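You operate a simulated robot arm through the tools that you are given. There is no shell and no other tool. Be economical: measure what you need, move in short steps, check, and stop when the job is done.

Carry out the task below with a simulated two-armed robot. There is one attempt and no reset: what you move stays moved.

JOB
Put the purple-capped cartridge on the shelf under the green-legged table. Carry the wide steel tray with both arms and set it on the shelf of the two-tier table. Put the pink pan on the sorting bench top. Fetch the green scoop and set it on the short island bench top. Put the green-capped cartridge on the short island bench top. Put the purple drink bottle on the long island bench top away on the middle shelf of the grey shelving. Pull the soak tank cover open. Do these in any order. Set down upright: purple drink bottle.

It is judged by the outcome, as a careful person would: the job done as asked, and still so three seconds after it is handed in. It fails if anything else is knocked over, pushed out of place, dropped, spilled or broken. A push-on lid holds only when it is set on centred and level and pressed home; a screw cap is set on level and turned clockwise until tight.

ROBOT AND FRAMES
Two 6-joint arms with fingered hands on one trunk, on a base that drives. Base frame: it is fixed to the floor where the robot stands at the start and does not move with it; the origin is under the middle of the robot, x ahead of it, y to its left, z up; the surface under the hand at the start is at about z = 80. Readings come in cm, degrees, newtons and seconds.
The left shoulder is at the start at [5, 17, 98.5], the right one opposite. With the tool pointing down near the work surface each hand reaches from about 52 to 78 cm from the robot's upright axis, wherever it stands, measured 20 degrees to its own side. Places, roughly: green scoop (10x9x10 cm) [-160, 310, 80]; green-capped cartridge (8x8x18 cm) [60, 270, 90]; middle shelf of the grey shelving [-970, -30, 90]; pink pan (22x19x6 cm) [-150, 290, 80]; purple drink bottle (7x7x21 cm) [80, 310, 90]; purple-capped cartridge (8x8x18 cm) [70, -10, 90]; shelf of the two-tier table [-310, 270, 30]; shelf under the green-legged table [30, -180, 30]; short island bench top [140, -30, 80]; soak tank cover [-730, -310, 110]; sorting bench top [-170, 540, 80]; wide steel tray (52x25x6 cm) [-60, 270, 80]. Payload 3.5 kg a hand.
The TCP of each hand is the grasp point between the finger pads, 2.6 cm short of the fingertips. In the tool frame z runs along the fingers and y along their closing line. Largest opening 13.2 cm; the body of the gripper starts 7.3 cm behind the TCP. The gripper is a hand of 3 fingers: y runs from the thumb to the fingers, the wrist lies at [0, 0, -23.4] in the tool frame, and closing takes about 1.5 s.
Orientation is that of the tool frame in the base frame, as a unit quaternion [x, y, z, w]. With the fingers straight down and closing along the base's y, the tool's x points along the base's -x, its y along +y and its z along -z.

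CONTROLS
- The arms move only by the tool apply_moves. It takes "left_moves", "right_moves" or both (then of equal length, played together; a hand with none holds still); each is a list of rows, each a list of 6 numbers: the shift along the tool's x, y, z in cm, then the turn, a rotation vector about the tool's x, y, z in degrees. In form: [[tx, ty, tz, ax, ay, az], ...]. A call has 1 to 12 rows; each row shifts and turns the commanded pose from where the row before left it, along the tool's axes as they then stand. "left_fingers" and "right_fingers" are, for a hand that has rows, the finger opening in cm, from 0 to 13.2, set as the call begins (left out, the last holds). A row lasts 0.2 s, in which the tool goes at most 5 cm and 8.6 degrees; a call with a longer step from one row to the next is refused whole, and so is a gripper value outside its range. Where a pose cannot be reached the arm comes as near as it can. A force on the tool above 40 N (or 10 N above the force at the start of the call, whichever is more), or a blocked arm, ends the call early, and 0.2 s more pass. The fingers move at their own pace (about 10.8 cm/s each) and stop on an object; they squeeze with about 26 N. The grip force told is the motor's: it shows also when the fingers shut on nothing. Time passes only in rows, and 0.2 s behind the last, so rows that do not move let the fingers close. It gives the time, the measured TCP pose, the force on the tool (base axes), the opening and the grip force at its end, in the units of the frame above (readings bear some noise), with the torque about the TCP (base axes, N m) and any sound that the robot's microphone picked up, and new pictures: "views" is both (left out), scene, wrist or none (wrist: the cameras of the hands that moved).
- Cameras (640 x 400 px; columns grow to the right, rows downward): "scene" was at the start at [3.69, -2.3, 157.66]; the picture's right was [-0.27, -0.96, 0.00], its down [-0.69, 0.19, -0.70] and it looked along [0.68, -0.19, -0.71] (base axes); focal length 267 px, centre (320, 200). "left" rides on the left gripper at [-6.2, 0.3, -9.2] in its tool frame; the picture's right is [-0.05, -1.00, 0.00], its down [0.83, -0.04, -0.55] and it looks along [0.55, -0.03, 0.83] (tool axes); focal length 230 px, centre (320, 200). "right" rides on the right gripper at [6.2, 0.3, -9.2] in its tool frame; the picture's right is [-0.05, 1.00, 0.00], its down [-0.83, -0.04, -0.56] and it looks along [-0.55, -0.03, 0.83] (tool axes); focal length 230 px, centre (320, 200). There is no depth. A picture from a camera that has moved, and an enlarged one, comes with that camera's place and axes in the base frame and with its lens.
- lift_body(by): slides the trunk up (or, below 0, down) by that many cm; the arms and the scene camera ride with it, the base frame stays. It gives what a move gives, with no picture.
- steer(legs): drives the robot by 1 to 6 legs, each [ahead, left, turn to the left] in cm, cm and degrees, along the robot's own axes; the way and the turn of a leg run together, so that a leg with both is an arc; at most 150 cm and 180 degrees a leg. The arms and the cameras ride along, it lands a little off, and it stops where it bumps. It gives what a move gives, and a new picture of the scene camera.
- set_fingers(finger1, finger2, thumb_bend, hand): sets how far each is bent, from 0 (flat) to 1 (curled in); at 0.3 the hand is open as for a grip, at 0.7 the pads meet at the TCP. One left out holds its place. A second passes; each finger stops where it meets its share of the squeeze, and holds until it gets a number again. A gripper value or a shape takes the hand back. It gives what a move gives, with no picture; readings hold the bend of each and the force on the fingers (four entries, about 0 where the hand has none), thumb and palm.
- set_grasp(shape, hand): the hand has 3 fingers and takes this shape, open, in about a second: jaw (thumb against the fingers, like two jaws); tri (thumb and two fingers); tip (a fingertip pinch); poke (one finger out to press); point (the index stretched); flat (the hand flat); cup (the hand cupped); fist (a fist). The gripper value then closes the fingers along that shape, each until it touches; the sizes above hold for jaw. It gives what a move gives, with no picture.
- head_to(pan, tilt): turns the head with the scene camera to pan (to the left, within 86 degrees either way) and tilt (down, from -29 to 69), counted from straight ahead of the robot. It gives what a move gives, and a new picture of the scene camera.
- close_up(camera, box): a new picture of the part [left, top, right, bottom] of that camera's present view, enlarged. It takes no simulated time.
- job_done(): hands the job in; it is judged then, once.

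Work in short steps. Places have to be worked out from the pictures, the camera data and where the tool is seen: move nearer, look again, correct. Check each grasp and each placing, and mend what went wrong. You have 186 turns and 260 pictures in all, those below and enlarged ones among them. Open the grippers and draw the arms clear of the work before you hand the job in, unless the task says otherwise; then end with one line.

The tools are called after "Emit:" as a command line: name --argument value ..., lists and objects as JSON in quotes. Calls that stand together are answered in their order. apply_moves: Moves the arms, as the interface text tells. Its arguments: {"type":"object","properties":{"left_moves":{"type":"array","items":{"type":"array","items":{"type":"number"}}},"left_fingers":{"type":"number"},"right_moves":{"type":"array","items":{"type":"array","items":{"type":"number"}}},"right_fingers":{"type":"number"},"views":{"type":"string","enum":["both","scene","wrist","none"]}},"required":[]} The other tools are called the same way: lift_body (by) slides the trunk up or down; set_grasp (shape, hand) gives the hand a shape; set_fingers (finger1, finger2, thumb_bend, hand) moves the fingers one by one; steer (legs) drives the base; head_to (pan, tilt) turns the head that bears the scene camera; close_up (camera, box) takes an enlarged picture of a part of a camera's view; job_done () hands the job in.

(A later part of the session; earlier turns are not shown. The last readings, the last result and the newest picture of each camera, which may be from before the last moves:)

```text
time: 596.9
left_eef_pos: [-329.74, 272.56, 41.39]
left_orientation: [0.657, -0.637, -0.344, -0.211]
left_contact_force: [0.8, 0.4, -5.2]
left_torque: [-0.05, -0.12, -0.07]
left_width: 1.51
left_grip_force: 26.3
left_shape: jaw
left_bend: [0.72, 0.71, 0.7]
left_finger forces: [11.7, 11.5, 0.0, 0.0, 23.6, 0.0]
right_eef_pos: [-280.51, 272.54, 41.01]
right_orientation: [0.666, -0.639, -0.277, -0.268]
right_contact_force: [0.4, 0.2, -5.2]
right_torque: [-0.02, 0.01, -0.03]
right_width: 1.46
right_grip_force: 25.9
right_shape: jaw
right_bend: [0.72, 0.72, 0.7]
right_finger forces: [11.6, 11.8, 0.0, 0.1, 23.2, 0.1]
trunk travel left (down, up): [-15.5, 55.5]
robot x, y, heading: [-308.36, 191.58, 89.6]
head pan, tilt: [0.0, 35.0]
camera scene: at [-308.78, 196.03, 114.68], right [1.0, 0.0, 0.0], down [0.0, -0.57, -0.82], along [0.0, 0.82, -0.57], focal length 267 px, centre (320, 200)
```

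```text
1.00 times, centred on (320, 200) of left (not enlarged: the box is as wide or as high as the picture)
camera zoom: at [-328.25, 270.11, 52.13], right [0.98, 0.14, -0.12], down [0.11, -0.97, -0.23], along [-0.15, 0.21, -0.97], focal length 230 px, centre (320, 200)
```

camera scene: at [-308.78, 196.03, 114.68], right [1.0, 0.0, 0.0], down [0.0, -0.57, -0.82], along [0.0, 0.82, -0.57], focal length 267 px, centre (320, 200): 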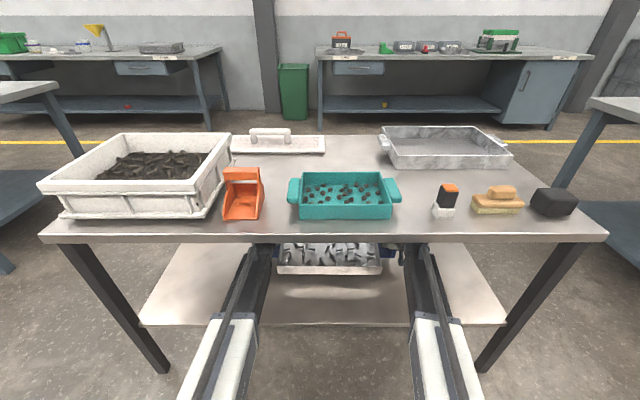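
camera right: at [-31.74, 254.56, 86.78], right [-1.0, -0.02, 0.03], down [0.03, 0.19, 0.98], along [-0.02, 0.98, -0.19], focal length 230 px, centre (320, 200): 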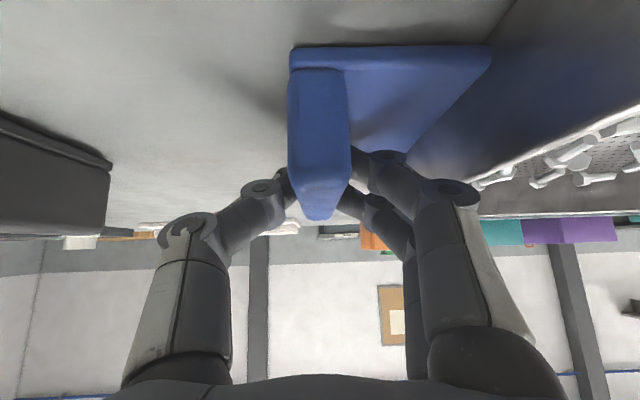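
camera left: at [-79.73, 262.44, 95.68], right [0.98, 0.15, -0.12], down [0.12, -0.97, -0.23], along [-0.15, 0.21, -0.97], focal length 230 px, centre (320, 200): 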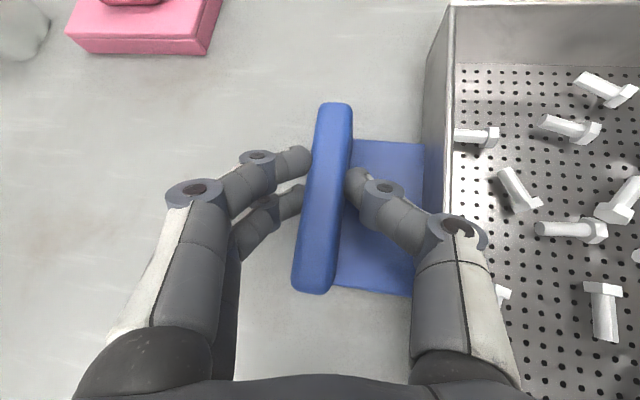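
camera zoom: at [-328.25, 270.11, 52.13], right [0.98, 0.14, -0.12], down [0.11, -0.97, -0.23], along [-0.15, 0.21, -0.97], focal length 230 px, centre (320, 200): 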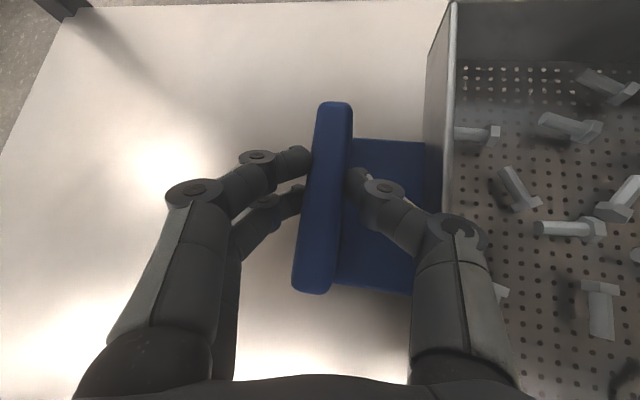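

Over the shelf. Lower with the trunk.

Emit:
lift_body --by -3.5

Emit:
lift_body --by -1

```text
time: 597.7
left_eef_pos: [-329.9, 272.48, 37.93]
left_orientation: [0.658, -0.636, -0.343, -0.211]
left_contact_force: [0.1, 0.6, -4.8]
left_torque: [-0.06, -0.07, -0.02]
left_width: 1.53
left_grip_force: 25.7
left_shape: jaw
left_bend: [0.72, 0.71, 0.7]
left_finger forces: [11.9, 11.4, 0.0, 0.1, 23.6, 0.1]
right_eef_pos: [-280.31, 272.56, 37.42]
right_orientation: [0.667, -0.638, -0.278, -0.267]
right_contact_force: [0.3, 0.0, -4.8]
right_torque: [-0.03, -0.01, 0.0]
right_width: 1.46
right_grip_force: 25.9
right_shape: jaw
right_bend: [0.72, 0.72, 0.7]
right_finger forces: [11.5, 12.0, 0.0, 0.1, 23.5, 0.0]
trunk travel left (down, up): [-12.0, 59.0]
robot x, y, heading: [-308.77, 191.16, 90.3]
head pan, tilt: [0.0, 35.0]
```

```text
time: 598.3
left_eef_pos: [-329.84, 272.5, 37.03]
left_orientation: [0.658, -0.636, -0.344, -0.211]
left_contact_force: [-0.1, 0.7, -2.1]
left_torque: [-0.1, -0.07, -0.04]
left_width: 1.51
left_grip_force: 26.2
left_shape: jaw
left_bend: [0.72, 0.71, 0.7]
left_finger forces: [12.0, 11.7, 0.1, 0.0, 23.9, 0.0]
right_eef_pos: [-280.4, 272.57, 36.48]
right_orientation: [0.666, -0.639, -0.277, -0.267]
right_contact_force: [-0.3, 1.0, -1.9]
right_torque: [-0.03, 0.01, -0.01]
right_width: 1.46
right_grip_force: 26.0
right_shape: jaw
right_bend: [0.72, 0.72, 0.7]
right_finger forces: [11.8, 12.0, 0.1, 0.0, 23.5, 0.1]
trunk travel left (down, up): [-11.0, 60.0]
robot x, y, heading: [-308.47, 191.04, 90.0]
head pan, tilt: [0.0, 35.0]
```

Weight is starting to transfer to the shelf (force -5 → -2 N). A bit more.

Emit:
lift_body --by -0.4

Emit:
apply_moves --left_moves '[[0, 0, 0, 0, 0, 0], [0, 0, 0, 0, 0, 0], [0, 0, 0, 0, 0, 0], [0, 0, 0, 0, 0, 0]]' --right_moves '[[0, 0, 0, 0, 0, 0], [0, 0, 0, 0, 0, 0], [0, 0, 0, 0, 0, 0], [0, 0, 0, 0, 0, 0]]' --left_fingers 4.6 --right_fingers 4.6 --views "wrist"

```text
time: 598.8
left_eef_pos: [-329.87, 272.62, 37.08]
left_orientation: [0.657, -0.635, -0.346, -0.213]
left_contact_force: [1.4, 0.3, 8.6]
left_torque: [0.12, -0.1, -0.05]
left_width: 1.54
left_grip_force: 26.1
left_shape: jaw
left_bend: [0.72, 0.71, 0.7]
left_finger forces: [12.8, 12.4, 0.0, 0.0, 26.1, 0.0]
right_eef_pos: [-280.49, 272.49, 36.54]
right_orientation: [0.665, -0.639, -0.278, -0.269]
right_contact_force: [-0.4, -0.1, 11.2]
right_torque: [0.1, 0.04, 0.01]
right_width: 1.48
right_grip_force: 25.5
right_shape: jaw
right_bend: [0.72, 0.72, 0.7]
right_finger forces: [13.2, 12.7, 0.0, 0.1, 25.3, 0.0]
trunk travel left (down, up): [-10.6, 60.4]
robot x, y, heading: [-308.91, 191.53, 89.9]
head pan, tilt: [0.0, 35.0]
```

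```text
time: 599.8
left_eef_pos: [-329.78, 272.41, 36.61]
left_orientation: [0.658, -0.636, -0.344, -0.211]
left_contact_force: [-1.1, 0.5, 0.8]
left_torque: [-0.05, -0.05, -0.02]
left_width: 4.45
left_grip_force: 0.1
left_shape: jaw
left_bend: [0.74, 0.74, 0.7]
left_finger forces: [0.1, 0.0, 0.1, 0.0, 1.3, 0.0]
right_eef_pos: [-280.42, 272.39, 36.21]
right_orientation: [0.667, -0.638, -0.277, -0.267]
right_contact_force: [1.6, -0.1, 2.0]
right_torque: [-0.05, 0.01, 0.01]
right_width: 4.49
right_grip_force: 0.1
right_shape: jaw
right_bend: [0.74, 0.74, 0.7]
right_finger forces: [1.8, 0.0, 0.1, 0.0, 0.0, 0.0]
trunk travel left (down, up): [-10.6, 60.4]
robot x, y, heading: [-308.92, 191.51, 89.9]
head pan, tilt: [0.0, 35.0]
camera right: at [-280.36, 261.64, 38.38], right [-1.0, 0.0, 0.03], down [0.03, 0.19, 0.98], along [-0.01, 0.98, -0.19], focal length 230 px, centre (320, 200)
camera left: at [-328.26, 270.07, 47.29], right [0.98, 0.14, -0.12], down [0.11, -0.97, -0.23], along [-0.15, 0.21, -0.97], focal length 230 px, centre (320, 200)
```

right: 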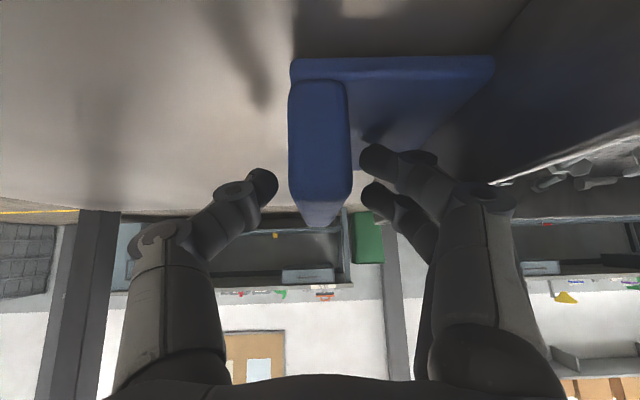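
left: 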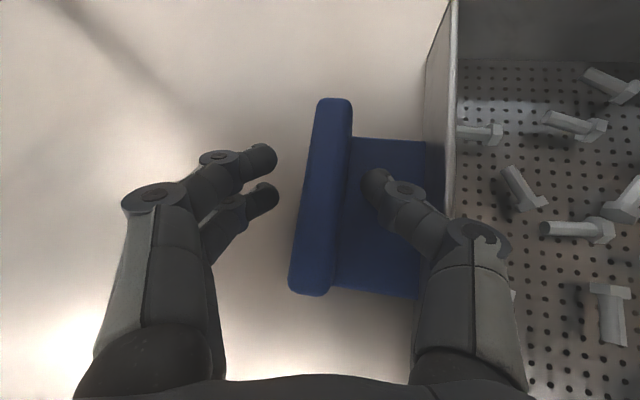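

Released. Raise 7 cm with the trunk to clear the tray, then back out and check.

Emit:
lift_body --by 7

Emit:
steer --legs '[[-35, 0, 0], [-37, 0, 0]]'

```text
time: 600.9
left_eef_pos: [-329.75, 272.46, 43.65]
left_orientation: [0.658, -0.635, -0.344, -0.211]
left_contact_force: [0.4, -0.7, 0.8]
left_torque: [-0.01, 0.0, -0.01]
left_width: 4.54
left_grip_force: 0.0
left_shape: jaw
left_bend: [0.74, 0.74, 0.7]
left_finger forces: [0.0, 0.0, 0.0, 0.0, 0.0, 0.0]
right_eef_pos: [-280.49, 272.45, 43.22]
right_orientation: [0.666, -0.639, -0.277, -0.268]
right_contact_force: [0.2, 0.0, -0.2]
right_torque: [0.01, -0.02, -0.02]
right_width: 4.54
right_grip_force: 0.0
right_shape: jaw
right_bend: [0.74, 0.74, 0.7]
right_finger forces: [0.1, 0.0, 0.1, 0.0, 0.1, 0.1]
trunk travel left (down, up): [-17.6, 53.4]
robot x, y, heading: [-308.62, 191.21, 89.8]
head pan, tilt: [0.0, 35.0]
```

```text
time: 605.1
left_eef_pos: [-329.84, 200.39, 43.73]
left_orientation: [0.656, -0.638, -0.343, -0.212]
left_contact_force: [0.1, 0.4, 0.4]
left_torque: [0.01, -0.01, 0.0]
left_width: 4.55
left_grip_force: 0.2
left_shape: jaw
left_bend: [0.74, 0.74, 0.7]
left_finger forces: [0.0, 0.0, 0.0, 0.0, 0.1, 0.1]
right_eef_pos: [-280.44, 200.07, 43.27]
right_orientation: [0.665, -0.64, -0.277, -0.268]
right_contact_force: [-0.6, -0.2, 0.5]
right_torque: [-0.03, 0.01, 0.0]
right_width: 4.54
right_grip_force: 0.1
right_shape: jaw
right_bend: [0.74, 0.74, 0.7]
right_finger forces: [0.0, 0.0, 0.0, 0.0, 0.1, 0.0]
trunk travel left (down, up): [-17.6, 53.4]
robot x, y, heading: [-308.96, 118.9, 89.7]
head pan, tilt: [0.0, 35.0]
camera scene: at [-309.23, 123.69, 116.79], right [1.0, -0.01, 0.0], down [0.0, -0.57, -0.82], along [0.01, 0.82, -0.57], focal length 267 px, centre (320, 200)
```

scene: 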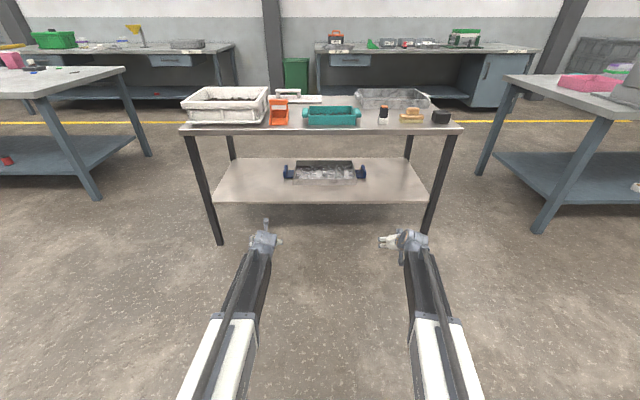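

Tray is on the shelf, level. Raise the trunk and drive around the right end of the long bench to its back side for the pan.

Emit:
lift_body --by 40

Emit:
lift_body --by 13

Emit:
steer --legs '[[0, 0, -90], [140, 16, 0], [140, 0, 0], [140, 0, 0], [34, 0, 0], [0, 0, 90]]'

Emit:
steer --legs '[[140, 0, 0], [136, 0, 0], [0, 0, 90], [140, 0, 0], [140, 0, 0], [12, 0, 0]]'

```text
time: 608.9
left_eef_pos: [-329.69, 200.42, 83.62]
left_orientation: [0.656, -0.639, -0.342, -0.212]
left_contact_force: [-0.6, -0.4, 0.3]
left_torque: [-0.03, -0.02, -0.03]
left_width: 4.54
left_grip_force: 0.0
left_shape: jaw
left_bend: [0.74, 0.74, 0.7]
left_finger forces: [0.1, 0.0, 0.0, 0.0, 0.1, 0.1]
right_eef_pos: [-280.4, 199.99, 83.16]
right_orientation: [0.665, -0.64, -0.277, -0.268]
right_contact_force: [-1.0, -0.4, 0.6]
right_torque: [0.0, 0.01, 0.0]
right_width: 4.53
right_grip_force: 0.1
right_shape: jaw
right_bend: [0.74, 0.74, 0.7]
right_finger forces: [0.1, 0.1, 0.0, 0.0, 0.0, 0.1]
trunk travel left (down, up): [-57.6, 13.4]
robot x, y, heading: [-308.85, 119.11, 89.6]
head pan, tilt: [0.0, 35.0]
```

```text
time: 610.5
left_eef_pos: [-329.79, 200.39, 96.58]
left_orientation: [0.656, -0.638, -0.343, -0.211]
left_contact_force: [-0.7, 0.4, -0.1]
left_torque: [0.04, 0.01, 0.01]
left_width: 4.54
left_grip_force: 0.0
left_shape: jaw
left_bend: [0.74, 0.74, 0.7]
left_finger forces: [0.0, 0.0, 0.1, 0.0, 0.1, 0.0]
right_eef_pos: [-280.44, 200.13, 96.14]
right_orientation: [0.664, -0.641, -0.277, -0.269]
right_contact_force: [-0.5, 0.0, -0.2]
right_torque: [-0.04, 0.0, 0.01]
right_width: 4.54
right_grip_force: 0.0
right_shape: jaw
right_bend: [0.74, 0.74, 0.7]
right_finger forces: [0.0, 0.1, 0.0, 0.0, 0.0, 0.0]
trunk travel left (down, up): [-70.6, 0.4]
robot x, y, heading: [-309.24, 118.94, 89.6]
head pan, tilt: [0.0, 35.0]
```

```text
time: 611.4
left_eef_pos: [-328.33, 200.65, 96.61]
left_orientation: [0.652, -0.642, -0.343, -0.215]
left_contact_force: [0.5, 0.2, -0.3]
left_torque: [0.05, 0.0, 0.03]
left_width: 4.57
left_grip_force: 0.0
left_shape: jaw
left_bend: [0.74, 0.74, 0.7]
left_finger forces: [0.0, 0.1, 0.1, 0.0, 0.0, 0.0]
right_eef_pos: [-279.13, 199.53, 96.18]
right_orientation: [0.659, -0.645, -0.275, -0.27]
right_contact_force: [-0.6, 0.8, 0.8]
right_torque: [-0.07, 0.0, 0.03]
right_width: 4.53
right_grip_force: 0.0
right_shape: jaw
right_bend: [0.74, 0.74, 0.7]
right_finger forces: [0.1, 0.0, 0.0, 0.0, 0.0, 0.1]
trunk travel left (down, up): [-70.6, 0.4]
robot x, y, heading: [-308.7, 119.59, 88.7]
head pan, tilt: [0.0, 35.0]
stopped in leg 1: the robot was blocked; the commanded pose is now the measured one
camera scene: at [-309.02, 123.62, 169.79], right [1.0, -0.02, 0.0], down [-0.01, -0.57, -0.82], along [0.02, 0.82, -0.57], focal length 267 px, centre (320, 200)
```

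scene: 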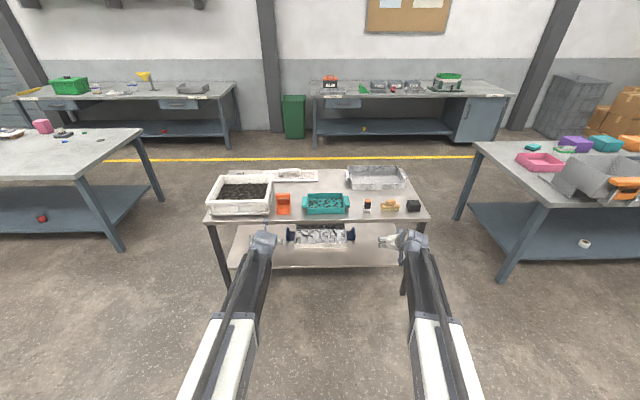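

```text
time: 617.5
left_eef_pos: [-326.17, 330.88, 96.71]
left_orientation: [0.653, -0.64, -0.343, -0.215]
left_contact_force: [0.1, -0.6, -0.3]
left_torque: [-0.01, -0.02, -0.01]
left_width: 4.57
left_grip_force: 0.1
left_shape: jaw
left_bend: [0.74, 0.74, 0.7]
left_finger forces: [0.1, 0.0, 0.0, 0.1, 0.0, 0.1]
right_eef_pos: [-276.73, 330.09, 96.39]
right_orientation: [0.662, -0.643, -0.275, -0.27]
right_contact_force: [0.2, 0.5, 1.0]
right_torque: [0.02, 0.0, 0.02]
right_width: 4.56
right_grip_force: 0.0
right_shape: jaw
right_bend: [0.74, 0.74, 0.7]
right_finger forces: [0.0, 0.0, 0.1, 0.0, 0.1, 0.1]
trunk travel left (down, up): [-70.6, 0.4]
robot x, y, heading: [-306.29, 249.57, 89.2]
head pan, tilt: [0.0, 35.0]
stopped in leg 1: the robot was blocked; the commanded pose is now the measured one
camera scene: at [-306.22, 253.82, 169.8], right [1.0, -0.01, 0.0], down [-0.01, -0.57, -0.82], along [0.01, 0.82, -0.57], focal length 267 px, centre (320, 200)
```

scene: 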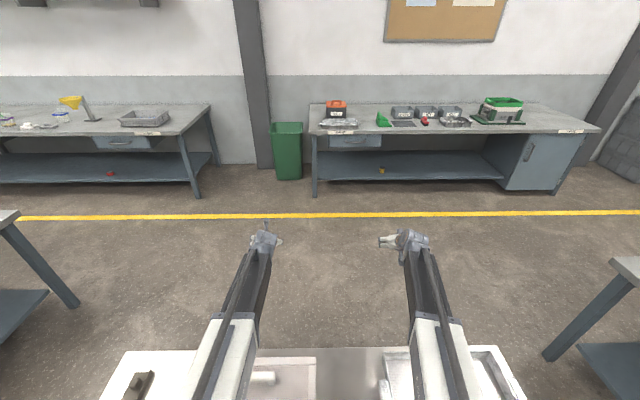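

A mistake: the first drive was blocked at its turn (likely rollers behind), and the second batch then drove straight ahead toward the table. I must see what happened; look down around the robot.

Emit:
head_to --pan 0 --tilt 69

Emit:
head_to --pan 60 --tilt 60

Emit:
head_to --pan -60 --tilt 60

```text
time: 618.5
left_eef_pos: [-326.01, 330.9, 96.76]
left_orientation: [0.653, -0.64, -0.343, -0.215]
left_contact_force: [-0.2, -0.4, -0.6]
left_torque: [0.01, 0.0, -0.02]
left_width: 4.57
left_grip_force: 0.1
left_shape: jaw
left_bend: [0.74, 0.74, 0.7]
left_finger forces: [0.0, 0.0, 0.0, 0.0, 0.0, 0.0]
right_eef_pos: [-276.71, 330.19, 96.23]
right_orientation: [0.661, -0.643, -0.275, -0.27]
right_contact_force: [0.2, -0.7, -0.6]
right_torque: [0.04, 0.01, 0.04]
right_width: 4.57
right_grip_force: 0.0
right_shape: jaw
right_bend: [0.74, 0.74, 0.7]
right_finger forces: [0.0, 0.0, 0.1, 0.0, 0.1, 0.0]
trunk travel left (down, up): [-70.6, 0.4]
robot x, y, heading: [-306.19, 249.17, 89.1]
head pan, tilt: [0.0, 68.8]
camera scene: at [-306.21, 250.75, 165.43], right [1.0, -0.01, 0.0], down [-0.01, -0.93, -0.36], along [0.01, 0.36, -0.93], focal length 267 px, centre (320, 200)
```

scene: 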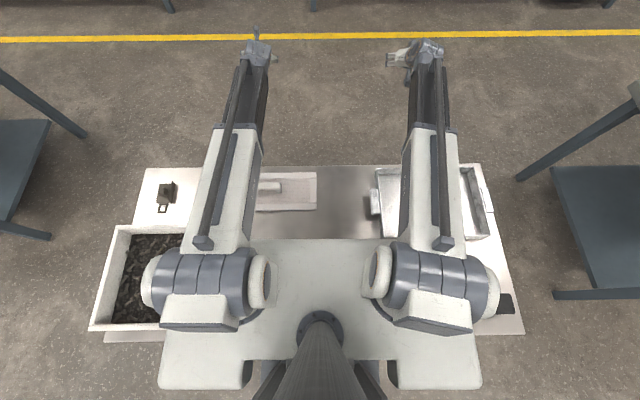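

```text
time: 619.8
left_eef_pos: [-326.04, 330.77, 96.72]
left_orientation: [0.653, -0.641, -0.343, -0.214]
left_contact_force: [-0.1, -0.7, -0.1]
left_torque: [0.02, 0.02, -0.01]
left_width: 4.59
left_grip_force: 0.0
left_shape: jaw
left_bend: [0.74, 0.74, 0.7]
left_finger forces: [0.0, 0.1, 0.1, 0.0, 0.1, 0.0]
right_eef_pos: [-276.59, 330.19, 96.27]
right_orientation: [0.661, -0.643, -0.275, -0.271]
right_contact_force: [0.2, -0.4, 1.0]
right_torque: [0.0, -0.04, -0.01]
right_width: 4.55
right_grip_force: 0.2
right_shape: jaw
right_bend: [0.74, 0.74, 0.7]
right_finger forces: [0.0, 0.0, 0.1, 0.0, 0.0, 0.1]
trunk travel left (down, up): [-70.6, 0.4]
robot x, y, heading: [-306.26, 249.32, 89.0]
head pan, tilt: [60.0, 60.0]
camera scene: at [-312.0, 248.58, 166.36], right [0.51, 0.86, 0.0], down [0.74, -0.44, -0.5], along [-0.43, 0.26, -0.87], focal length 267 px, centre (320, 200)
```

scene: 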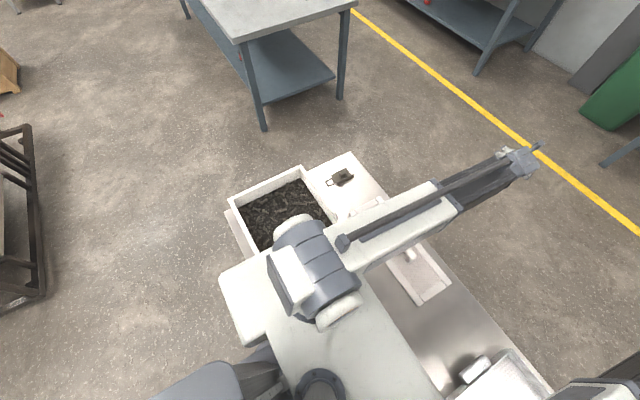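

```text
time: 621.8
left_eef_pos: [-326.1, 330.92, 96.64]
left_orientation: [0.652, -0.641, -0.342, -0.215]
left_contact_force: [-0.4, -0.2, 0.5]
left_torque: [-0.02, 0.02, -0.03]
left_width: 4.59
left_grip_force: 0.1
left_shape: jaw
left_bend: [0.74, 0.74, 0.7]
left_finger forces: [0.0, 0.0, 0.0, 0.0, 0.0, 0.0]
right_eef_pos: [-276.72, 330.14, 96.26]
right_orientation: [0.661, -0.643, -0.275, -0.27]
right_contact_force: [-0.8, 0.5, 0.5]
right_torque: [-0.03, 0.02, 0.0]
right_width: 4.56
right_grip_force: 0.1
right_shape: jaw
right_bend: [0.74, 0.74, 0.7]
right_finger forces: [0.1, 0.0, 0.1, 0.1, 0.1, 0.0]
trunk travel left (down, up): [-70.6, 0.4]
robot x, y, heading: [-305.99, 249.56, 89.1]
head pan, tilt: [-60.0, 60.0]
camera scene: at [-300.47, 248.41, 166.36], right [0.49, -0.87, 0.0], down [-0.76, -0.42, -0.5], along [0.44, 0.24, -0.87], focal length 267 px, centre (320, 200)
```

scene: 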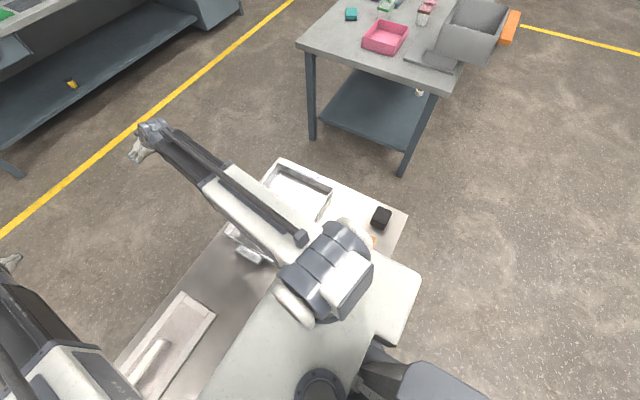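

The table has not moved: its edges are still at y≈240 and 300, and the robot merely overhangs it. Back straight out and check the objects on the table.

Emit:
steer --legs '[[-60, 0, 0], [-45, 0, 0]]'

Emit:
head_to --pan 0 --tilt 38

Emit:
close_up --camera "scene" --box '[190, 140, 450, 302]'

```text
time: 627.5
left_eef_pos: [-327.39, 225.57, 96.76]
left_orientation: [0.654, -0.64, -0.343, -0.213]
left_contact_force: [-0.3, 0.1, 0.2]
left_torque: [0.01, -0.01, -0.01]
left_width: 4.59
left_grip_force: 0.0
left_shape: jaw
left_bend: [0.74, 0.74, 0.7]
left_finger forces: [0.0, 0.1, 0.0, 0.1, 0.0, 0.0]
right_eef_pos: [-278.03, 224.89, 96.47]
right_orientation: [0.662, -0.643, -0.275, -0.27]
right_contact_force: [-0.8, 0.3, 0.1]
right_torque: [-0.01, -0.02, 0.03]
right_width: 4.58
right_grip_force: 0.1
right_shape: jaw
right_bend: [0.74, 0.74, 0.7]
right_finger forces: [0.0, 0.1, 0.1, 0.0, 0.1, 0.0]
trunk travel left (down, up): [-70.6, 0.4]
robot x, y, heading: [-307.42, 144.0, 89.3]
head pan, tilt: [-60.0, 60.0]
camera scene: at [-301.76, 143.07, 166.36], right [0.49, -0.87, 0.0], down [-0.76, -0.42, -0.5], along [0.44, 0.24, -0.87], focal length 267 px, centre (320, 200)
```

scene: 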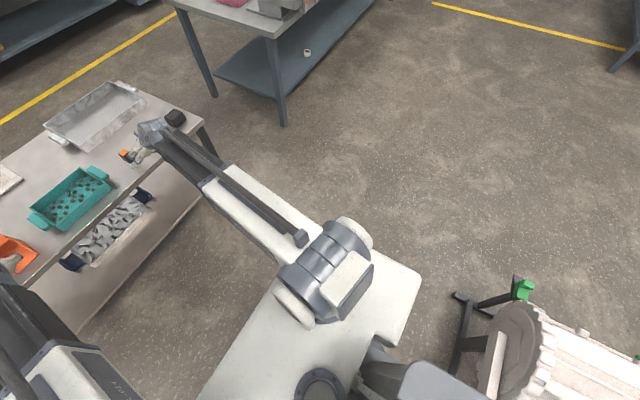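

```text
time: 628.8
left_eef_pos: [-327.43, 225.68, 96.78]
left_orientation: [0.654, -0.64, -0.343, -0.213]
left_contact_force: [0.6, -0.3, 0.3]
left_torque: [0.01, -0.03, 0.01]
left_width: 4.6
left_grip_force: 0.1
left_shape: jaw
left_bend: [0.74, 0.74, 0.7]
left_finger forces: [0.0, 0.1, 0.1, 0.0, 0.0, 0.0]
right_eef_pos: [-278.02, 224.83, 96.26]
right_orientation: [0.662, -0.643, -0.275, -0.27]
right_contact_force: [-0.9, 0.4, 0.5]
right_torque: [0.0, 0.01, -0.02]
right_width: 4.58
right_grip_force: 0.0
right_shape: jaw
right_bend: [0.74, 0.74, 0.7]
right_finger forces: [0.0, 0.0, 0.0, 0.0, 0.0, 0.0]
trunk travel left (down, up): [-70.6, 0.4]
robot x, y, heading: [-307.53, 143.83, 89.2]
head pan, tilt: [0.0, 38.0]
camera scene: at [-307.45, 148.53, 169.33], right [1.0, -0.01, 0.0], down [-0.01, -0.62, -0.79], along [0.01, 0.79, -0.62], focal length 267 px, centre (320, 200)
```

scene: 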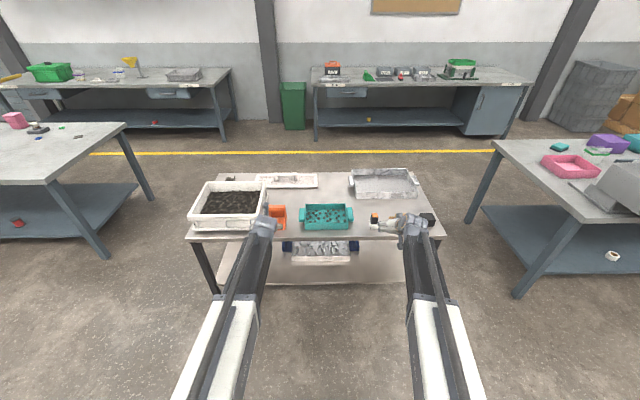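

```text
2.46 times, centred on (320, 221) of scene
camera zoom: at [-307.45, 148.53, 169.33], right [1.0, -0.01, 0.0], down [-0.01, -0.62, -0.79], along [0.01, 0.79, -0.62], focal length 657 px, centre (320, 148)
```

zoom: 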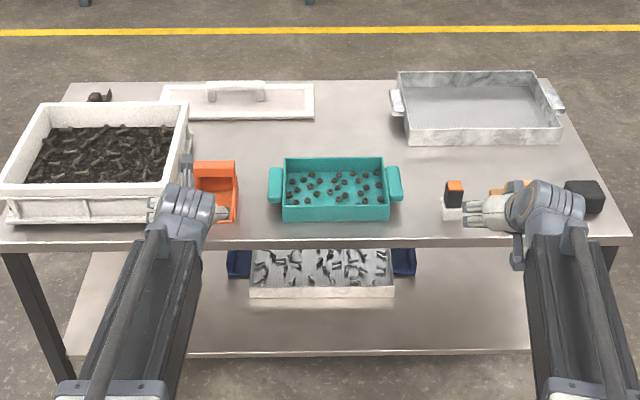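

Nothing was disturbed: the objects and tray are all in place. Now turn here (y=144, clear of the rollers) and drive east, one batch at a time.

Emit:
steer --legs '[[0, 0, -89], [140, 0, 0], [140, 0, 0], [140, 0, 0], [34, 0, 0], [0, 0, 90]]'

```text
time: 658.3
left_eef_pos: [120.19, 236.54, 96.67]
left_orientation: [0.677, -0.615, -0.351, -0.201]
left_contact_force: [0.7, 0.3, 0.9]
left_torque: [-0.05, -0.01, -0.01]
left_width: 4.58
left_grip_force: 0.0
left_shape: jaw
left_bend: [0.74, 0.74, 0.7]
left_finger forces: [0.0, 0.1, 0.1, 0.0, 0.0, 0.0]
right_eef_pos: [169.49, 239.48, 96.34]
right_orientation: [0.686, -0.617, -0.286, -0.259]
right_contact_force: [0.2, -0.3, -0.6]
right_torque: [0.01, 0.01, -0.03]
right_width: 4.59
right_grip_force: 0.0
right_shape: jaw
right_bend: [0.74, 0.74, 0.7]
right_finger forces: [0.0, 0.0, 0.0, 0.1, 0.0, 0.0]
trunk travel left (down, up): [-70.6, 0.4]
robot x, y, heading: [146.06, 156.92, 93.5]
head pan, tilt: [0.0, 38.0]
camera scene: at [145.83, 161.14, 169.33], right [1.0, 0.06, 0.0], down [0.04, -0.61, -0.79], along [-0.05, 0.79, -0.62], focal length 267 px, centre (320, 200)
```

scene: 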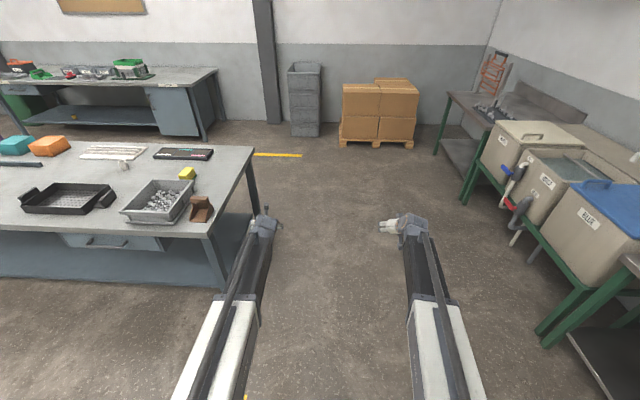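

Correct the heading, drive up past the bench end, then west behind it.

Emit:
steer --legs '[[0, -4, -3.5], [140, 0, 0], [105, 0, 0], [0, 0, 90], [140, 0, 0], [130, 0, 0]]'

```text
time: 687.4
left_eef_pos: [-205.12, 365.53, 96.67]
left_orientation: [0.914, 0.04, -0.39, 0.104]
left_contact_force: [-0.2, 0.1, -0.5]
left_torque: [-0.01, -0.03, -0.01]
left_width: 4.59
left_grip_force: 0.1
left_shape: jaw
left_bend: [0.74, 0.74, 0.7]
left_finger forces: [0.1, 0.1, 0.1, 0.1, 0.1, 0.1]
right_eef_pos: [-207.7, 414.76, 96.25]
right_orientation: [0.922, 0.043, -0.384, 0.017]
right_contact_force: [-0.5, 0.8, -0.5]
right_torque: [0.0, -0.01, 0.0]
right_width: 4.6
right_grip_force: 0.1
right_shape: jaw
right_bend: [0.74, 0.74, 0.7]
right_finger forces: [0.0, 0.0, 0.0, 0.1, 0.0, 0.0]
trunk travel left (down, up): [-70.6, 0.4]
robot x, y, heading: [-125.44, 391.22, -177.0]
head pan, tilt: [0.0, 38.0]
camera scene: at [-129.86, 390.63, 169.33], right [-0.05, 1.0, 0.0], down [0.61, 0.03, -0.79], along [-0.79, -0.04, -0.62], focal length 267 px, centre (320, 200)
```

scene: 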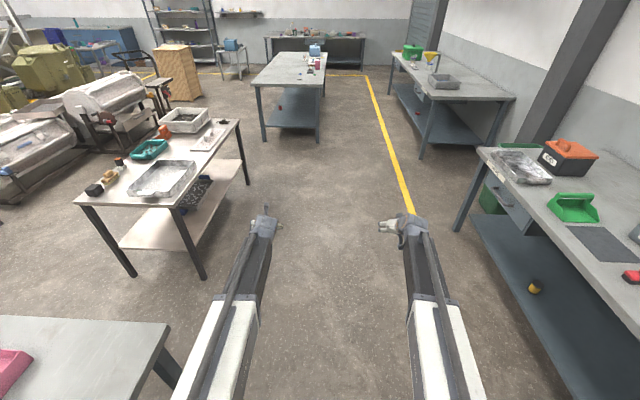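

Shift away from the bench first, line up with x≈-150, then turn to face the pan.

Emit:
steer --legs '[[25, -36, 0], [0, 0, 87]]'

Emit:
close_up --camera "scene" --box '[220, 100, 460, 250]'

```text
time: 693.7
left_eef_pos: [-131.38, 344.51, 96.72]
left_orientation: [0.64, 0.653, -0.214, 0.343]
left_contact_force: [0.2, 0.2, 1.0]
left_torque: [-0.01, 0.02, 0.01]
left_width: 4.6
left_grip_force: 0.0
left_shape: jaw
left_bend: [0.74, 0.74, 0.7]
left_finger forces: [0.1, 0.0, 0.1, 0.1, 0.0, 0.0]
right_eef_pos: [-180.7, 345.27, 96.31]
right_orientation: [0.642, 0.662, -0.27, 0.275]
right_contact_force: [-0.8, -0.3, 0.5]
right_torque: [0.0, 0.01, 0.0]
right_width: 4.57
right_grip_force: 0.0
right_shape: jaw
right_bend: [0.74, 0.74, 0.7]
right_finger forces: [0.1, 0.0, 0.0, 0.1, 0.1, 0.0]
trunk travel left (down, up): [-70.6, 0.4]
robot x, y, heading: [-151.36, 426.13, -90.7]
head pan, tilt: [0.0, 38.0]
camera scene: at [-151.66, 421.38, 169.33], right [-1.0, 0.01, 0.0], down [0.01, 0.62, -0.79], along [-0.01, -0.79, -0.62], focal length 267 px, centre (320, 200)
```

scene: 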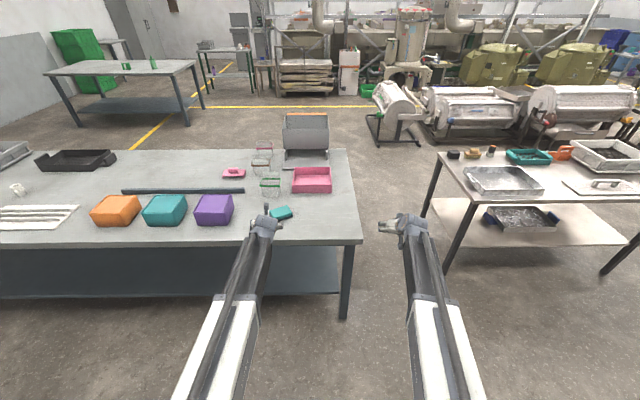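

```text
2.67 times, centred on (340, 175) of scene
camera zoom: at [-151.66, 421.38, 169.33], right [-1.0, 0.01, 0.0], down [0.01, 0.62, -0.79], along [-0.01, -0.79, -0.62], focal length 712 px, centre (267, 267)
```

zoom: 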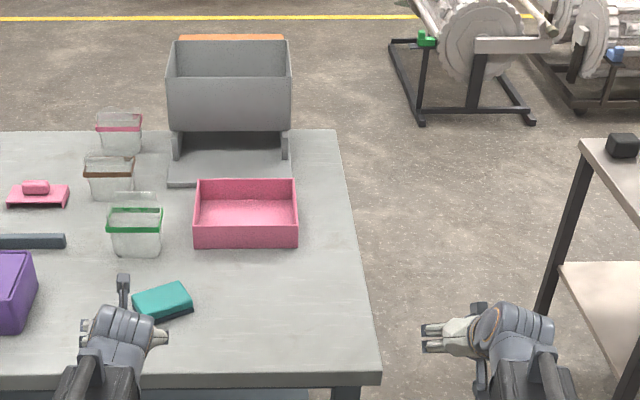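

The pan spans x -159.6..-137.9, y 282..301, rim z≈86. I'll pinch both side walls. Steepen the left hand to keep clear of the green-lid jar, and bring the hands to the wall spacing here first.

Emit:
apply_moves --left_moves '[[0, 0, -1, 2.65, 6.65, -0.2], [0, 0, -1, 2.65, 6.65, -0.2], [0, 0, -1, 2.65, 6.65, -0.2], [0, 0, -1, 2.65, 6.65, -0.2], [0, -3.3, 0, 0, 0, 0], [0, -3.3, 0, 0, 0, 0], [0, 0, 0, 0, 0, 0]]' --right_moves '[[0, 0, 0, 0, 0, 0], [0, 4.2, 0, 0, 0, 0], [0, 4.2, 0, 0, 0, 0], [0, 4.2, 0, 0, 0, 0], [0, 4.2, 0, 0, 0, 0], [0, 4.2, 0, 0, 0, 0], [0, 0, 0, 0, 0, 0]]' --left_fingers 4.6 --right_fingers 4.6 --views "wrist"

```text
time: 695.3
left_eef_pos: [-146.01, 347.42, 96.18]
left_orientation: [0.669, 0.71, -0.071, 0.209]
left_contact_force: [0.7, -0.2, 0.5]
left_torque: [0.01, 0.02, 0.01]
left_width: 4.61
left_grip_force: 0.1
left_shape: jaw
left_bend: [0.74, 0.74, 0.7]
left_finger forces: [0.1, 0.1, 0.0, 0.0, 0.0, 0.1]
left hand out of reach, approached as far as the arm can: row 1, 2, 3, 4
right_eef_pos: [-159.63, 346.18, 96.38]
right_orientation: [0.643, 0.662, -0.269, 0.275]
right_contact_force: [0.5, 0.3, 0.0]
right_torque: [-0.01, 0.01, 0.01]
right_width: 4.57
right_grip_force: 0.1
right_shape: jaw
right_bend: [0.74, 0.74, 0.7]
right_finger forces: [0.0, 0.0, 0.1, 0.1, 0.0, 0.0]
trunk travel left (down, up): [-70.6, 0.4]
robot x, y, heading: [-151.76, 425.9, -90.9]
head pan, tilt: [0.0, 38.0]
camera right: at [-159.7, 357.03, 98.55], right [1.0, -0.01, 0.03], down [-0.04, -0.19, 0.98], along [0.0, -0.98, -0.19], focal length 230 px, centre (320, 200)
camera left: at [-147.53, 345.22, 106.95], right [-0.98, -0.14, -0.16], down [-0.17, 0.97, 0.17], along [0.13, 0.19, -0.97], focal length 230 px, centre (320, 200)
```

right: 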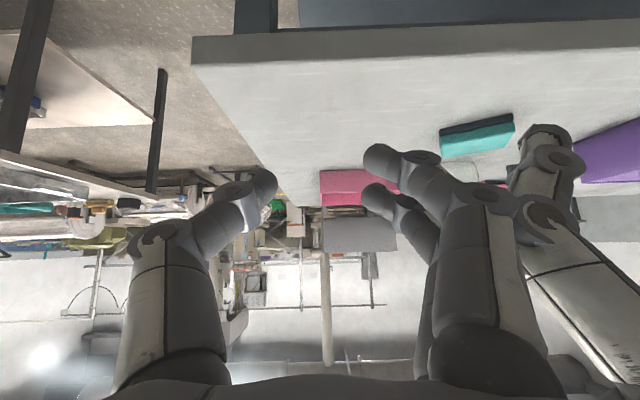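
left: 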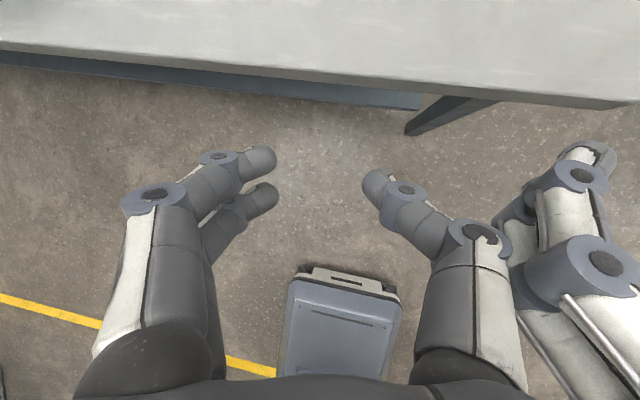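

Spread the left hand back to x≈-138, lower the trunk slightly, and drive ahead above the pan.

Emit:
apply_moves --left_moves '[[0, 4, 0, 0, 0, 0], [0, 4, 0, 0, 0, 0], [0, 0, 0, 0, 0, 0]]' --left_fingers 4.6 --views "none"

Emit:
steer --legs '[[54, 0, 0.9]]'

Emit:
head_to --pan 0 --tilt 50

Emit:
close_up --camera "left" --box '[0, 0, 640, 400]'

Emit:
close_up --camera "right" --box '[0, 0, 640, 400]'

```text
time: 696.1
left_eef_pos: [-138.12, 347.95, 97.58]
left_orientation: [0.668, 0.71, -0.07, 0.211]
left_contact_force: [-0.8, -0.6, 0.3]
left_torque: [0.0, -0.01, 0.0]
left_width: 4.57
left_grip_force: 0.1
left_shape: jaw
left_bend: [0.74, 0.74, 0.7]
left_finger forces: [0.0, 0.0, 0.0, 0.0, 0.0, 0.1]
right_eef_pos: [-159.73, 346.18, 96.46]
right_orientation: [0.644, 0.661, -0.27, 0.274]
right_contact_force: [-0.7, 0.8, 0.4]
right_torque: [-0.01, 0.03, 0.01]
right_width: 4.57
right_grip_force: 0.0
right_shape: jaw
right_bend: [0.74, 0.74, 0.7]
right_finger forces: [0.0, 0.0, 0.0, 0.0, 0.0, 0.0]
trunk travel left (down, up): [-70.6, 0.4]
robot x, y, heading: [-151.21, 426.17, -90.7]
head pan, tilt: [0.0, 38.0]
```

```text
time: 699.2
left_eef_pos: [-136.78, 294.03, 97.74]
left_orientation: [0.661, 0.717, -0.068, 0.212]
left_contact_force: [1.1, -0.1, 0.1]
left_torque: [-0.02, -0.02, -0.01]
left_width: 4.58
left_grip_force: 0.0
left_shape: jaw
left_bend: [0.74, 0.74, 0.7]
left_finger forces: [0.1, 0.1, 0.0, 0.0, 0.0, 0.0]
right_eef_pos: [-158.25, 291.53, 96.3]
right_orientation: [0.637, 0.668, -0.267, 0.277]
right_contact_force: [-0.1, -0.6, -0.9]
right_torque: [0.03, -0.03, 0.03]
right_width: 4.57
right_grip_force: 0.1
right_shape: jaw
right_bend: [0.74, 0.74, 0.7]
right_finger forces: [0.0, 0.1, 0.0, 0.0, 0.0, 0.0]
trunk travel left (down, up): [-70.6, 0.4]
robot x, y, heading: [-151.73, 371.74, -89.6]
head pan, tilt: [0.0, 38.0]
camera scene: at [-151.74, 367.08, 169.33], right [-1.0, -0.01, 0.0], down [0.0, 0.62, -0.79], along [0.01, -0.79, -0.62], focal length 267 px, centre (320, 200)
```

scene: 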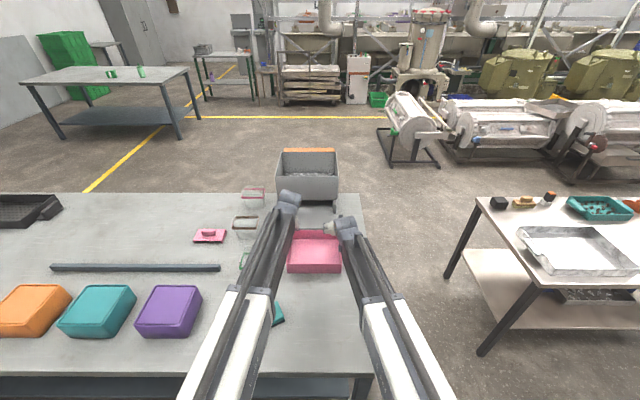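

```text
time: 700.0
left_eef_pos: [-136.77, 294.22, 97.56]
left_orientation: [0.661, 0.717, -0.067, 0.211]
left_contact_force: [-0.4, 0.0, -0.3]
left_torque: [0.03, -0.02, -0.02]
left_width: 4.56
left_grip_force: 0.0
left_shape: jaw
left_bend: [0.74, 0.74, 0.7]
left_finger forces: [0.0, 0.1, 0.1, 0.0, 0.0, 0.0]
right_eef_pos: [-158.28, 291.65, 96.27]
right_orientation: [0.637, 0.668, -0.266, 0.277]
right_contact_force: [0.6, 0.1, -0.2]
right_torque: [0.01, -0.01, -0.03]
right_width: 4.59
right_grip_force: 0.1
right_shape: jaw
right_bend: [0.74, 0.74, 0.7]
right_finger forces: [0.0, 0.0, 0.1, 0.1, 0.0, 0.0]
trunk travel left (down, up): [-70.6, 0.4]
robot x, y, heading: [-151.82, 372.04, -89.6]
head pan, tilt: [0.0, 50.0]
camera scene: at [-151.75, 368.07, 167.62], right [-1.0, -0.01, 0.0], down [-0.01, 0.77, -0.64], along [0.0, -0.64, -0.77], focal length 267 px, centre (320, 200)
```

scene: 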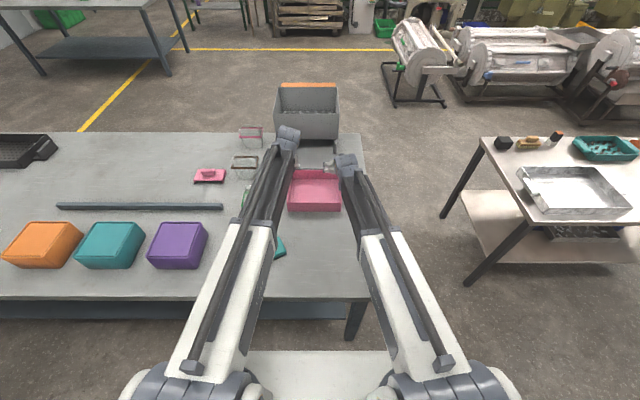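

```text
1.00 times, centred on (320, 200) of left (not enlarged: the box is as wide or as high as the picture)
camera zoom: at [-138.22, 291.88, 108.32], right [-0.97, -0.16, -0.16], down [-0.19, 0.97, 0.17], along [0.13, 0.19, -0.97], focal length 230 px, centre (320, 200)
```

zoom: 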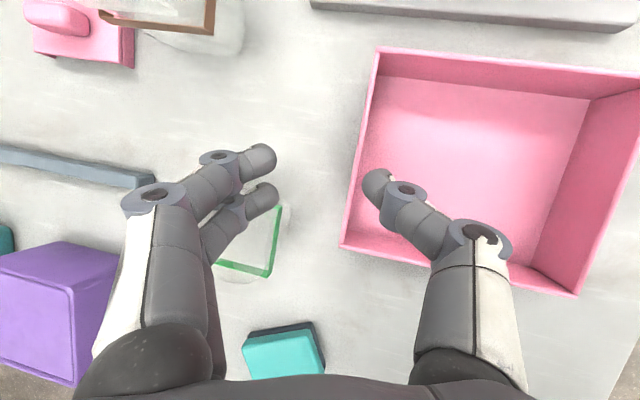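

```text
1.00 times, centred on (320, 200) of right (not enlarged: the box is as wide or as high as the picture)
camera zoom: at [-158.47, 302.63, 98.55], right [1.0, 0.01, 0.03], down [-0.03, -0.19, 0.98], along [0.02, -0.98, -0.19], focal length 230 px, centre (320, 200)
```

zoom: 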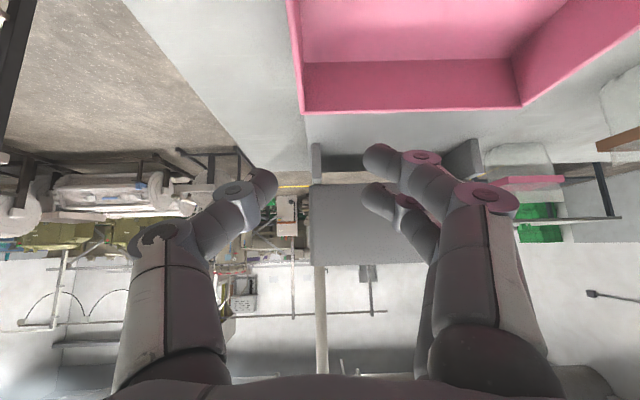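

Walls confirmed at x=-138.0 and -159.4. Align both hands over the walls at y≈289 and descend to z≈84, watching forces.

Emit:
apply_moves --left_moves '[[-2.37, -0.89, 0.85, 0, 0, 0], [-2.37, -0.89, 0.85, 0, 0, 0], [1.33, -0.62, 3.07, 0, 0, 0], [1.33, -0.62, 3.07, 0, 0, 0], [0, 0, 0, 0, 0, 0]]' --right_moves '[[-0.92, -0.51, 0.92, 0, 0, 0], [-0.92, -0.51, 0.92, 0, 0, 0], [2.18, 0, 2.16, 0, 0, 0], [2.18, 0, 2.16, 0, 0, 0], [0, 0, 0, 0, 0, 0]]' --left_fingers 4.6 --right_fingers 4.6 --views "wrist"

```text
time: 701.2
left_eef_pos: [-137.71, 289.78, 90.94]
left_orientation: [0.661, 0.716, -0.069, 0.212]
left_contact_force: [0.3, -0.2, -0.1]
left_torque: [0.01, -0.02, -0.01]
left_width: 4.56
left_grip_force: 0.1
left_shape: jaw
left_bend: [0.74, 0.74, 0.7]
left_finger forces: [0.0, 0.0, 0.0, 0.0, 0.0, 0.1]
left hand out of reach, approached as far as the arm can: row 3, 4
right_eef_pos: [-159.17, 289.11, 90.24]
right_orientation: [0.637, 0.668, -0.267, 0.278]
right_contact_force: [-0.8, -0.8, 0.0]
right_torque: [0.0, 0.01, 0.03]
right_width: 4.57
right_grip_force: 0.0
right_shape: jaw
right_bend: [0.74, 0.74, 0.7]
right_finger forces: [0.0, 0.0, 0.1, 0.0, 0.1, 0.0]
trunk travel left (down, up): [-70.6, 0.4]
robot x, y, heading: [-151.89, 371.89, -89.5]
head pan, tilt: [0.0, 50.0]
camera right: at [-159.37, 300.03, 92.47], right [1.0, 0.01, 0.03], down [-0.03, -0.19, 0.98], along [0.02, -0.98, -0.19], focal length 230 px, centre (320, 200)
camera left: at [-139.27, 287.63, 101.61], right [-0.97, -0.16, -0.16], down [-0.19, 0.97, 0.16], along [0.13, 0.19, -0.97], focal length 230 px, centre (320, 200)
```

right: 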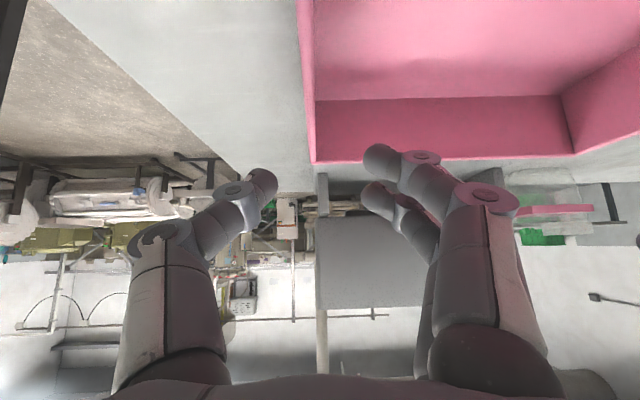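
left: 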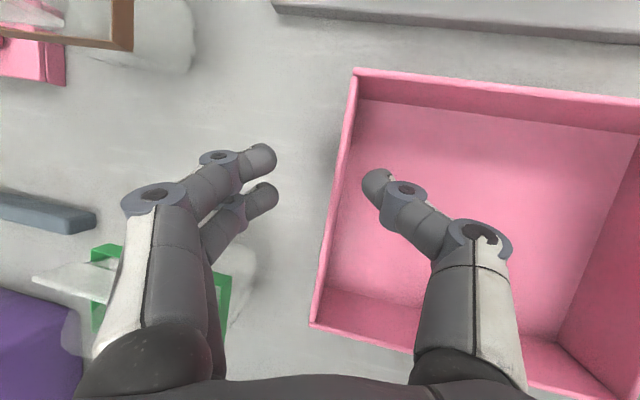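

Clear of the jar. Continue down about 6.5 cm.

Emit:
apply_moves --left_moves '[[1.2, -0.9, 2.8, 0, 0, 0], [0.9, -0.42, 2.1, 0, 0, 0], [0.5, -0.25, 1.2, 0, 0, 0], [0, 0, 0, 0, 0, 0]]' --right_moves '[[1.9, 0, 1.9, 0, 0, 0], [1.6, 0, 1.6, 0, 0, 0], [0.8, 0, 0.8, 0, 0, 0], [0, 0, 0, 0, 0, 0]]' --left_fingers 4.6 --right_fingers 4.6 --views "wrist"

```text
time: 702.4
left_eef_pos: [-137.88, 291.2, 84.56]
left_orientation: [0.661, 0.716, -0.069, 0.213]
left_contact_force: [0.0, -0.1, -0.4]
left_torque: [0.02, -0.03, 0.01]
left_width: 4.57
left_grip_force: 0.0
left_shape: jaw
left_bend: [0.74, 0.74, 0.7]
left_finger forces: [0.1, 0.1, 0.1, 0.0, 0.0, 0.1]
left hand out of reach, approached as far as the arm can: row 1, 2
right_eef_pos: [-159.28, 288.68, 84.81]
right_orientation: [0.635, 0.667, -0.271, 0.282]
right_contact_force: [0.2, 0.7, 16.0]
right_torque: [2.03, 0.04, 0.03]
right_width: 4.59
right_grip_force: 0.1
right_shape: jaw
right_bend: [0.74, 0.74, 0.7]
right_finger forces: [0.1, 0.0, 0.0, 0.1, 0.0, 0.0]
trunk travel left (down, up): [-70.6, 0.4]
robot x, y, heading: [-151.6, 371.84, -89.5]
head pan, tilt: [0.0, 50.0]
stopped in row 4 (right hand): the force on the tool passed its limit at 41 N (the readings are from after the stop); the commanded pose is now the measured one
camera right: at [-159.42, 299.72, 86.91], right [1.0, 0.01, 0.03], down [-0.03, -0.18, 0.98], along [0.02, -0.98, -0.18], focal length 230 px, centre (320, 200)
camera left: at [-139.44, 289.03, 95.3], right [-0.97, -0.16, -0.16], down [-0.19, 0.97, 0.16], along [0.13, 0.19, -0.97], focal length 230 px, centre (320, 200)
```

right: 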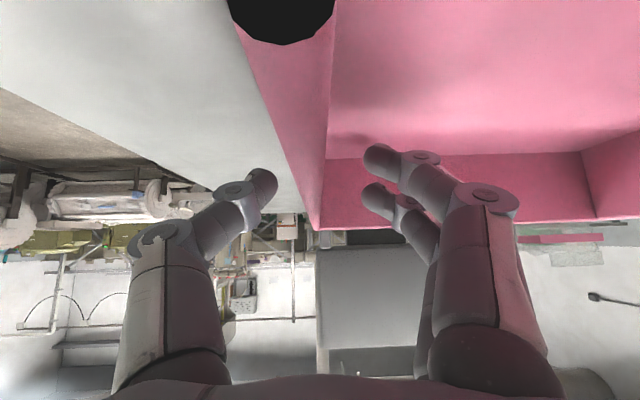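
left: 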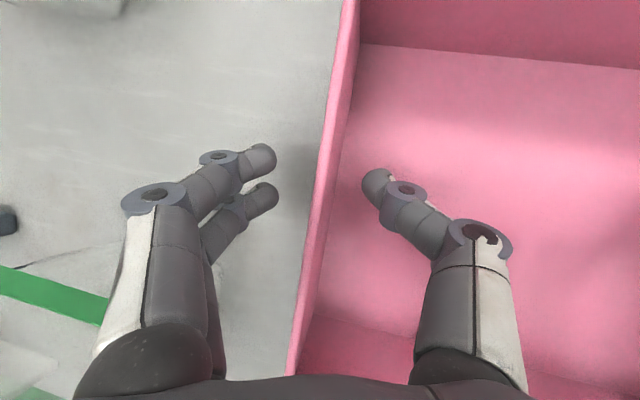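

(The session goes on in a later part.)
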